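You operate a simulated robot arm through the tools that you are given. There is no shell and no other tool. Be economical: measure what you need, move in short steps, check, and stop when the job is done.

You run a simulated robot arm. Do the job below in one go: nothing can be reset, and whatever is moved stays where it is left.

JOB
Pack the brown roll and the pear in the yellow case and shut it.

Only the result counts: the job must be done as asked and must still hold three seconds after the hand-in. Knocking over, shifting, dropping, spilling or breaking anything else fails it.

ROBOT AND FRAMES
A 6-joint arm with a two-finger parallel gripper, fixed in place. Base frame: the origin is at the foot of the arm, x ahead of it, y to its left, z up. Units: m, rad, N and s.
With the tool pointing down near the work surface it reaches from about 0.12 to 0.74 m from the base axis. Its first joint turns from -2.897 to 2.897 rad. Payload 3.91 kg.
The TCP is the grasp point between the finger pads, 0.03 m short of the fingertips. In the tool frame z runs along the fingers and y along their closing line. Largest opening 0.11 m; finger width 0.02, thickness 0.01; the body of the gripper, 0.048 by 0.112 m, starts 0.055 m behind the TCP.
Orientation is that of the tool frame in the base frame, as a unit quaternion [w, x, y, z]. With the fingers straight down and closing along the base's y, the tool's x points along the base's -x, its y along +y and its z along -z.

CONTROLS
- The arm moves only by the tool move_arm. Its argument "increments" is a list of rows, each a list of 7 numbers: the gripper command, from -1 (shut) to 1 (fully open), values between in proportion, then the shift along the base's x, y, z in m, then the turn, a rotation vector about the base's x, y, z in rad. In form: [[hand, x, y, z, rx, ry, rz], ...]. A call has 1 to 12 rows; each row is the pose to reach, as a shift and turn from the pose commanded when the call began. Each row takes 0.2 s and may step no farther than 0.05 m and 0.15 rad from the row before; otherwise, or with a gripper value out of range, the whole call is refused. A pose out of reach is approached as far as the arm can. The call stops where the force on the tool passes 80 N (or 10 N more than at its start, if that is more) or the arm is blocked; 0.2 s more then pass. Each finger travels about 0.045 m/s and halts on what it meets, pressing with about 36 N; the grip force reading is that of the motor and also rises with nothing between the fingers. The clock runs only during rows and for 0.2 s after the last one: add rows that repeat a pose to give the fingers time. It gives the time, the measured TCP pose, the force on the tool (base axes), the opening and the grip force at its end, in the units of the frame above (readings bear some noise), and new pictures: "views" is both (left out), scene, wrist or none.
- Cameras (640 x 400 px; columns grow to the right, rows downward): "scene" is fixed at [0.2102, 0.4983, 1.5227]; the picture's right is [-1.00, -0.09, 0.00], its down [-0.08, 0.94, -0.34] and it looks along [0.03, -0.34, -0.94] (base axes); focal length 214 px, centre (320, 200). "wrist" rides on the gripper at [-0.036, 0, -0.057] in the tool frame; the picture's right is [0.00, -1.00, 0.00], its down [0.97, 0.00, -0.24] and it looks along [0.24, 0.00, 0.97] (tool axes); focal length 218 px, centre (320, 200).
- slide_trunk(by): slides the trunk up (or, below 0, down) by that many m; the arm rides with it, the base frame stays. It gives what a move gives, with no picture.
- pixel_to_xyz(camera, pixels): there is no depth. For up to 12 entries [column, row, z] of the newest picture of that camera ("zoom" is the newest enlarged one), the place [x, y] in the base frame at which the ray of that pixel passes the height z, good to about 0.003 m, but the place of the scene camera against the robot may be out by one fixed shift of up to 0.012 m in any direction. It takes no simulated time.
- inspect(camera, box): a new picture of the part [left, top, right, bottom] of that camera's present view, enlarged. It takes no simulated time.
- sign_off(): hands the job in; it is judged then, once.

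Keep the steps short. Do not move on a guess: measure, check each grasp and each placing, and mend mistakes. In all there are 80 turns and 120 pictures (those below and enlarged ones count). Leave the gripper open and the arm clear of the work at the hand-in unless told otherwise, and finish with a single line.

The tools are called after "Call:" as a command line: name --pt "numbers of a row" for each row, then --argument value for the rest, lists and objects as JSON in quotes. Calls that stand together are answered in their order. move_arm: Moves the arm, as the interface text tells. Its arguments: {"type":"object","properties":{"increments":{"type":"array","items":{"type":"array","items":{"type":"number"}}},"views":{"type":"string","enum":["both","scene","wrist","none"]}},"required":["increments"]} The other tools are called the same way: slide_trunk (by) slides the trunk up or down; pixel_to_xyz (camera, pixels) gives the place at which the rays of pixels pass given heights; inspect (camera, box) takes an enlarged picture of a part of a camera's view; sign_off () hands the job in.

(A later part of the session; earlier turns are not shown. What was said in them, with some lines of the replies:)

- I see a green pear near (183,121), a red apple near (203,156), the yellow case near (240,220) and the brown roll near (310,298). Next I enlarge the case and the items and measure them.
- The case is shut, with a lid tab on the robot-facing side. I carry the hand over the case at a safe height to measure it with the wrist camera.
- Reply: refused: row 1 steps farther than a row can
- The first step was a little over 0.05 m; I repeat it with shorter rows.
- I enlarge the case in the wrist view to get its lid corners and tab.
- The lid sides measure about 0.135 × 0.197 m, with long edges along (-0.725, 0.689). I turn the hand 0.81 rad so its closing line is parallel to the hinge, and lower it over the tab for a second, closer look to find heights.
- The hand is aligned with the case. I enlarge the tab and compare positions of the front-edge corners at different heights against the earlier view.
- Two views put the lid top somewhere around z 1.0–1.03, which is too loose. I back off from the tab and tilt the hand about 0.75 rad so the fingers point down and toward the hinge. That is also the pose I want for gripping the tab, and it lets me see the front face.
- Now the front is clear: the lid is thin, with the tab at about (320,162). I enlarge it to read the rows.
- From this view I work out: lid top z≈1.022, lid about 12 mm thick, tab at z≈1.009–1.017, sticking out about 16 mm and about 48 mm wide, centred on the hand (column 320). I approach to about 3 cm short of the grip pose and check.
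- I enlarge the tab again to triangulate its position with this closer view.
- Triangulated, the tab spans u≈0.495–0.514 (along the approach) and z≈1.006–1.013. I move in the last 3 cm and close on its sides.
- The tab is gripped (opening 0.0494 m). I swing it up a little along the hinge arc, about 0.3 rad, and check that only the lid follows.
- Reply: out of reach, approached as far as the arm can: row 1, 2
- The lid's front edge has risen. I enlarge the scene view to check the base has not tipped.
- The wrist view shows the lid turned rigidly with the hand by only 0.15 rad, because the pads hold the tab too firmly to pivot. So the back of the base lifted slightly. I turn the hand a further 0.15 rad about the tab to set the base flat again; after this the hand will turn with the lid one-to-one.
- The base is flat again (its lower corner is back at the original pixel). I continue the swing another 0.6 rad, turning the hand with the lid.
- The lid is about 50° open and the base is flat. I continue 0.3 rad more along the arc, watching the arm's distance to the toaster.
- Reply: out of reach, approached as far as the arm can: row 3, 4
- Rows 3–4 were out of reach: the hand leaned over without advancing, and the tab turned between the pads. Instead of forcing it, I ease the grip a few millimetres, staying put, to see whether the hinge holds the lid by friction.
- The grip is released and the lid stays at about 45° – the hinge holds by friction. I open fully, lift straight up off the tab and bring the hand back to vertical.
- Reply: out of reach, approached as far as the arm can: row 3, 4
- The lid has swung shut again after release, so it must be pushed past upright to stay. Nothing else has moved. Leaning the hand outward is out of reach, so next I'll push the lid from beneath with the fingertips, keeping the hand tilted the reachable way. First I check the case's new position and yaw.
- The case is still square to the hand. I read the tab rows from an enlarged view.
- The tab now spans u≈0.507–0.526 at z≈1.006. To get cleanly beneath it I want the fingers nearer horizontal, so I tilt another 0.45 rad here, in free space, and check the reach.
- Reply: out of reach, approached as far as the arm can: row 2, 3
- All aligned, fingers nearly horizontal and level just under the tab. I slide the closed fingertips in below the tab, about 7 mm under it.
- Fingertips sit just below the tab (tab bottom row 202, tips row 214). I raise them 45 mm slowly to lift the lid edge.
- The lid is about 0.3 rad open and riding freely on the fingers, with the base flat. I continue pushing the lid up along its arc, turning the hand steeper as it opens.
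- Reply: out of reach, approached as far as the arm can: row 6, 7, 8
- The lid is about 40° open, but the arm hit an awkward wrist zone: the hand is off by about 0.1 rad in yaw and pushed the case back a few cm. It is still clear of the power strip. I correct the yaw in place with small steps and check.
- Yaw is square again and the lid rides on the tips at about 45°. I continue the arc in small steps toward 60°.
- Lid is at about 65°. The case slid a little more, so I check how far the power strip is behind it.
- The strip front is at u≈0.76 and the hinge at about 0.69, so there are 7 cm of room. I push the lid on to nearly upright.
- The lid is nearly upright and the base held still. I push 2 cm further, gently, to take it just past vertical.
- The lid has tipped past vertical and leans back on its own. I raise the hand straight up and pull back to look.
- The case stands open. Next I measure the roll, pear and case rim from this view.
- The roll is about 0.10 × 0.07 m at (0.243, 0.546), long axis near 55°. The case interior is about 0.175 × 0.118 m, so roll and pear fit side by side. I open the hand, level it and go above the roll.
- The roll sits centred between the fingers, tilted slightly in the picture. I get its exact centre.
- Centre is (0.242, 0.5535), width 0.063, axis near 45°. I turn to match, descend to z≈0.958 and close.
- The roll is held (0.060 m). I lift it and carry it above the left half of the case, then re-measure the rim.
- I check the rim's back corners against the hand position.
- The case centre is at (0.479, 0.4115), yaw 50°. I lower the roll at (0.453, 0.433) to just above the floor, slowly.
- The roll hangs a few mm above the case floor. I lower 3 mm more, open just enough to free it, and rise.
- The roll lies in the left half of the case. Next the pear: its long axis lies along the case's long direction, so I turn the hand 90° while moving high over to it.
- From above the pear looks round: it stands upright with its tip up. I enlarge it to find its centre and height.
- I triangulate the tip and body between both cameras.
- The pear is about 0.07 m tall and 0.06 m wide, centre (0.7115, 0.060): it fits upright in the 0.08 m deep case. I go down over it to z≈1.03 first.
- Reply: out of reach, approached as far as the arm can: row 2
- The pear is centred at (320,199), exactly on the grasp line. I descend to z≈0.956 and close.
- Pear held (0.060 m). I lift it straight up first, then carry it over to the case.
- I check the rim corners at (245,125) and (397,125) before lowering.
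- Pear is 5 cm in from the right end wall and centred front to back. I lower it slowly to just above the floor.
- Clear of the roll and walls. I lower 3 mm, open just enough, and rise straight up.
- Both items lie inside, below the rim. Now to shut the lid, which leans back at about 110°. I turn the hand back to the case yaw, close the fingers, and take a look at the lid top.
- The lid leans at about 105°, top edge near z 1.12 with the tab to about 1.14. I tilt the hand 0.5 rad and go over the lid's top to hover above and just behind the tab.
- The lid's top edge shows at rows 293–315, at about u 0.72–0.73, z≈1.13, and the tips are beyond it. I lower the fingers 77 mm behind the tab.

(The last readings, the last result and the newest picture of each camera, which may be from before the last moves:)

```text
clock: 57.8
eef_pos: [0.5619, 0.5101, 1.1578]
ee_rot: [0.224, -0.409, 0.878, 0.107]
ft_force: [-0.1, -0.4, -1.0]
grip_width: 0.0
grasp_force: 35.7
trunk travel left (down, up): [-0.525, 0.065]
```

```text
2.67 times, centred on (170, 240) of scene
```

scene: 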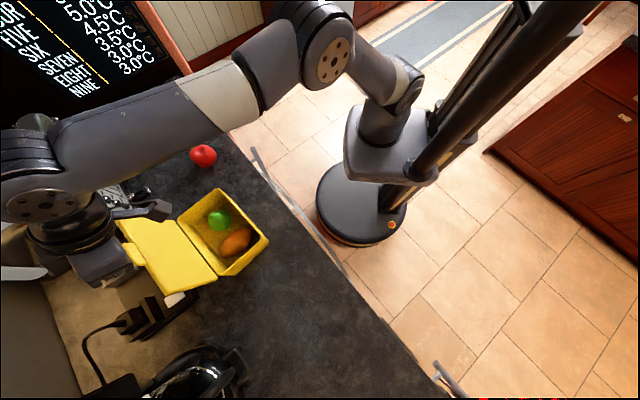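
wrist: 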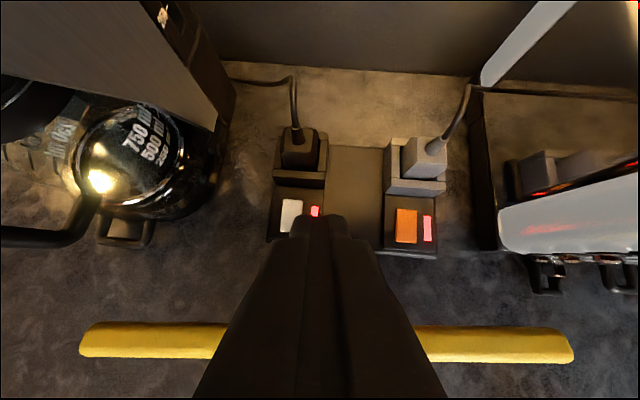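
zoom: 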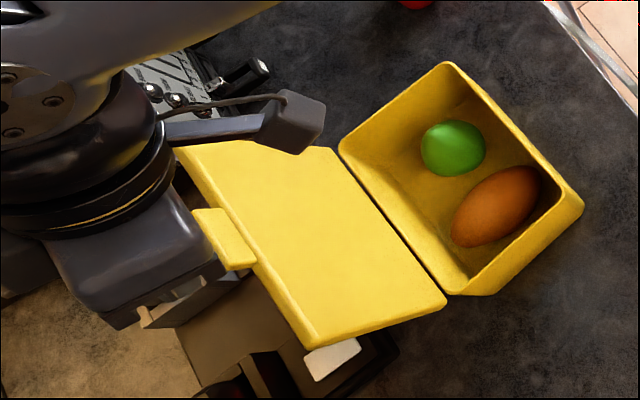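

The fingertips are behind the tab with no contact force. I pull toward the robot gently, 5 cm, to bring the lid past vertical.

Call:
move_arm --pt "-1 -0.0064 -0.0077 0 0 0 0" --pt "-1 -0.0128 -0.0153 0 0 0 0" --pt "-1 -0.0193 -0.023 0 0 0 0" --pt "-1 -0.0257 -0.0307 0 0 0 0" --pt "-1 -0.0321 -0.0384 0 0 0 0"

Call:
inspect --camera "scene" --box '[50, 165, 290, 315]'

```text
clock: 59.0
eef_pos: [0.5269, 0.4718, 1.1614]
ee_rot: [0.227, -0.408, 0.878, 0.107]
ft_force: [-0.1, 1.2, 24.2]
grip_width: 0.0
grasp_force: 35.7
trunk travel left (down, up): [-0.525, 0.065]
```

scene: 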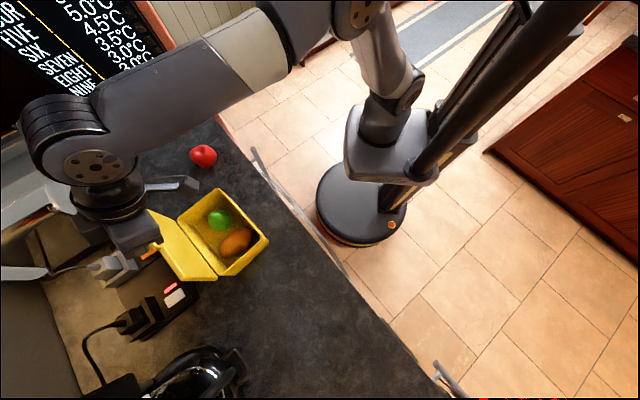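
wrist: 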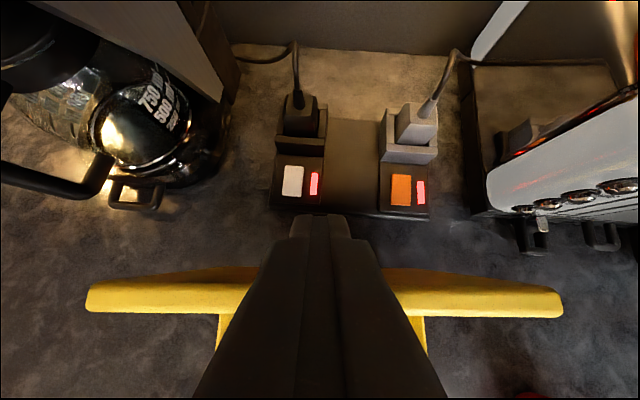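

```text
2.67 times, centred on (170, 240) of scene
```

zoom: 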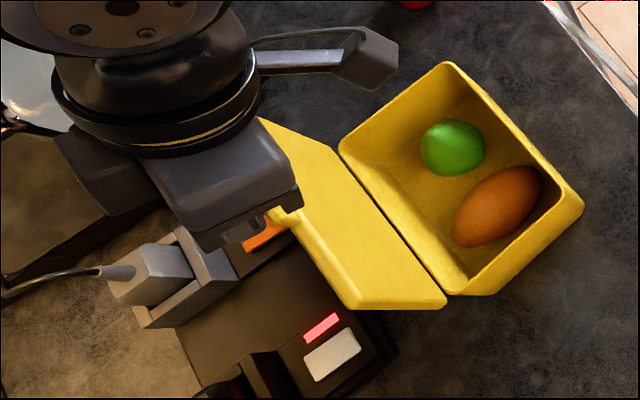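

The lid is turning, but there is 24 N pressing down through the tab. I raise 6 mm to relieve it and keep pulling, still rising slightly.

Call:
move_arm --pt "-1 0 0 0.006 0 0 0" --pt "-1 -0.0064 -0.0077 0.007 0 0 0" --pt "-1 -0.0128 -0.0153 0.008 0 0 0" --pt "-1 -0.0193 -0.023 0.009 0 0 0"

Call:
inspect --camera "scene" --box '[50, 165, 290, 315]'

```text
clock: 60.0
eef_pos: [0.5101, 0.4499, 1.1667]
ee_rot: [0.223, -0.41, 0.878, 0.107]
ft_force: [-0.6, 0.9, 0.1]
grip_width: 0.0
grasp_force: 36.2
trunk travel left (down, up): [-0.525, 0.065]
```

scene: 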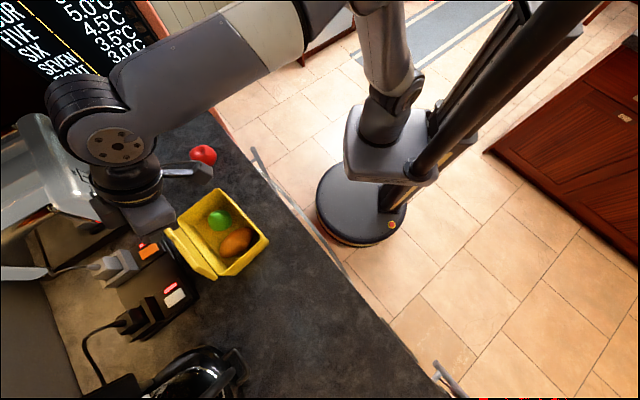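
wrist: 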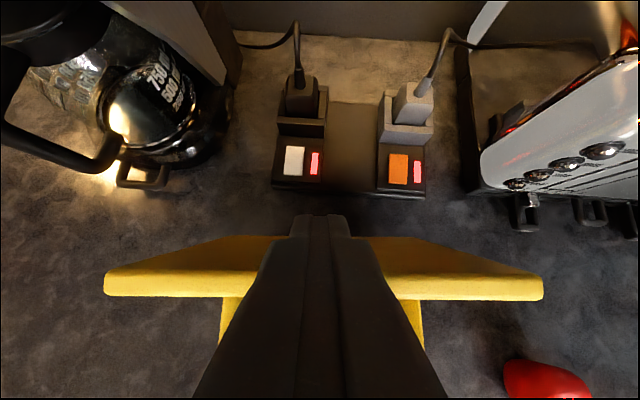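

```text
2.67 times, centred on (170, 240) of scene
```

zoom: 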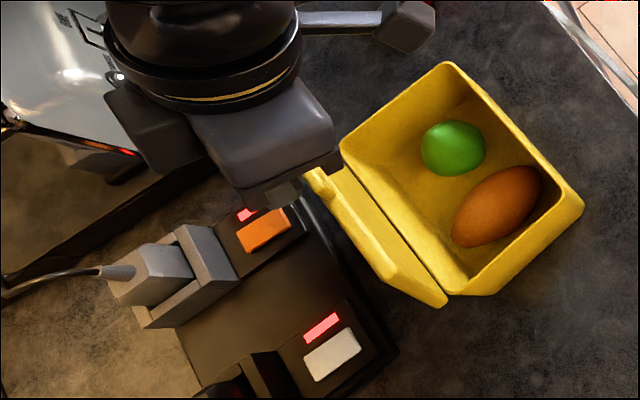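

Force is back to zero and the lid is about upright. I continue pulling 4 cm.

Call:
move_arm --pt "-1 -0.0064 -0.0077 0.0 0 0 0" --pt "-1 -0.0128 -0.0153 0.0 0 0 0" --pt "-1 -0.0193 -0.023 -0.002 0 0 0" --pt "-1 -0.0257 -0.0307 -0.005 0 0 0" --pt "-1 -0.0257 -0.0307 -0.005 0 0 0"

Call:
inspect --camera "scene" --box '[110, 165, 290, 305]'

```text
clock: 61.2
eef_pos: [0.4851, 0.417, 1.162]
ee_rot: [0.223, -0.408, 0.879, 0.106]
ft_force: [-0.2, 0.2, 0.1]
grip_width: 0.0001
grasp_force: 36.0
trunk travel left (down, up): [-0.525, 0.065]
```

scene: 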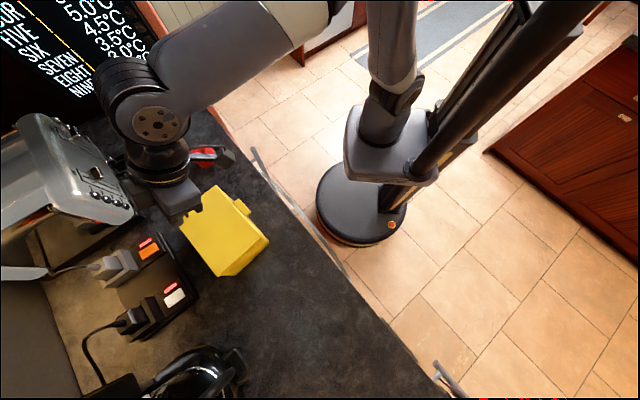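
wrist: 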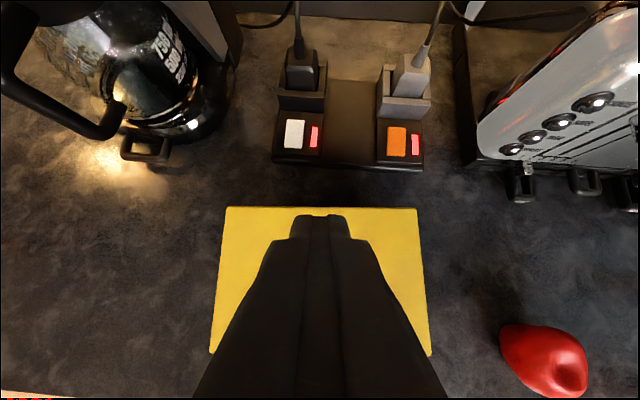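

```text
2.86 times, centred on (200, 235) of scene
```

zoom: 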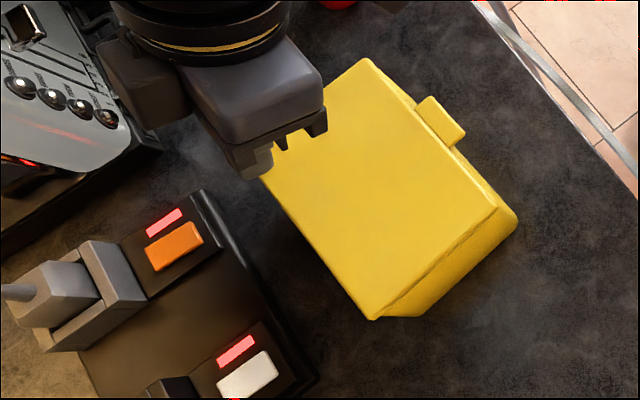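

The lid has swung shut. I lift away, back off to the robot side, open the hand and view the seam from the front.

Call:
move_arm --pt "-1 0 0 0.04 0 0 0" --pt "-1 -0.01 -0.015 0.08 0 0 0" --pt "0 -0.035 -0.045 0.08 0 0 0" --pt "1 -0.06 -0.075 0.08 0.0 0.0 0" --pt "1 -0.085 -0.105 0.08 0.05 -0.042 0" --pt "1 -0.11 -0.135 0.07 0.1 -0.084 0" --pt "1 -0.13 -0.16 0.04 0.15 -0.126 0" --pt "1 -0.13 -0.16 0.0 0.19 -0.16 0" --pt "1 -0.13 -0.16 -0.03 0.19 -0.16 0" --pt "1 -0.13 -0.16 -0.03 0.19 -0.16 0"

Call:
inspect --camera "wrist" --box '[200, 60, 440, 230]'

```text
clock: 63.4
eef_pos: [0.3553, 0.2587, 1.1317]
ee_rot: [0.331, -0.394, 0.843, 0.157]
ft_force: [0.0, -0.4, -0.4]
grip_width: 0.1099
grasp_force: 0.1
trunk travel left (down, up): [-0.525, 0.065]
```

scene: 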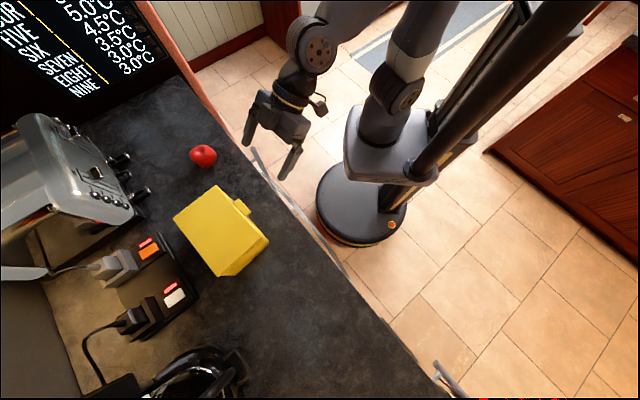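
wrist: 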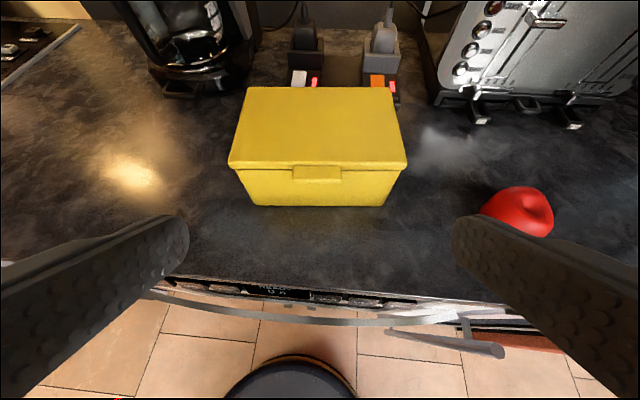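

```text
2.35 times, centred on (320, 145) of wrist
```

zoom: 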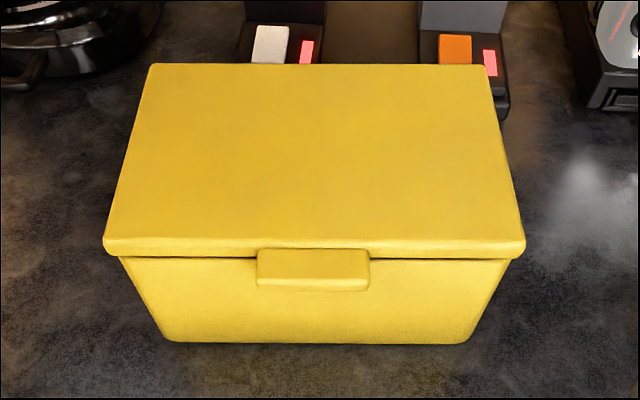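

The lid looks fully seated, with the same thin seam as at the start. I zoom in once more to compare the gap.

Call:
inspect --camera "wrist" --box '[225, 145, 410, 210]'

```text
3.46 times, centred on (318, 178) of wrist
```

zoom: 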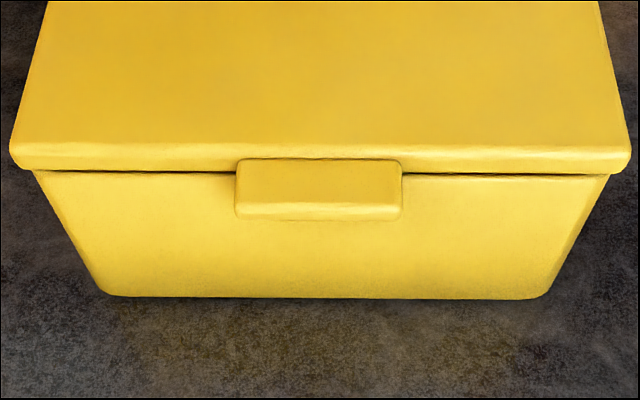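

The seam is thin and even, both items are inside, the apple and everything else are in place, and the open hand is clear of the case. I hand in.

Call:
sign_off

```text
The job is handed in.
```

The brown roll and the pear are in the yellow case and its lid is shut; the case itself slid back about 5 cm while I was opening it, and nothing else moved.
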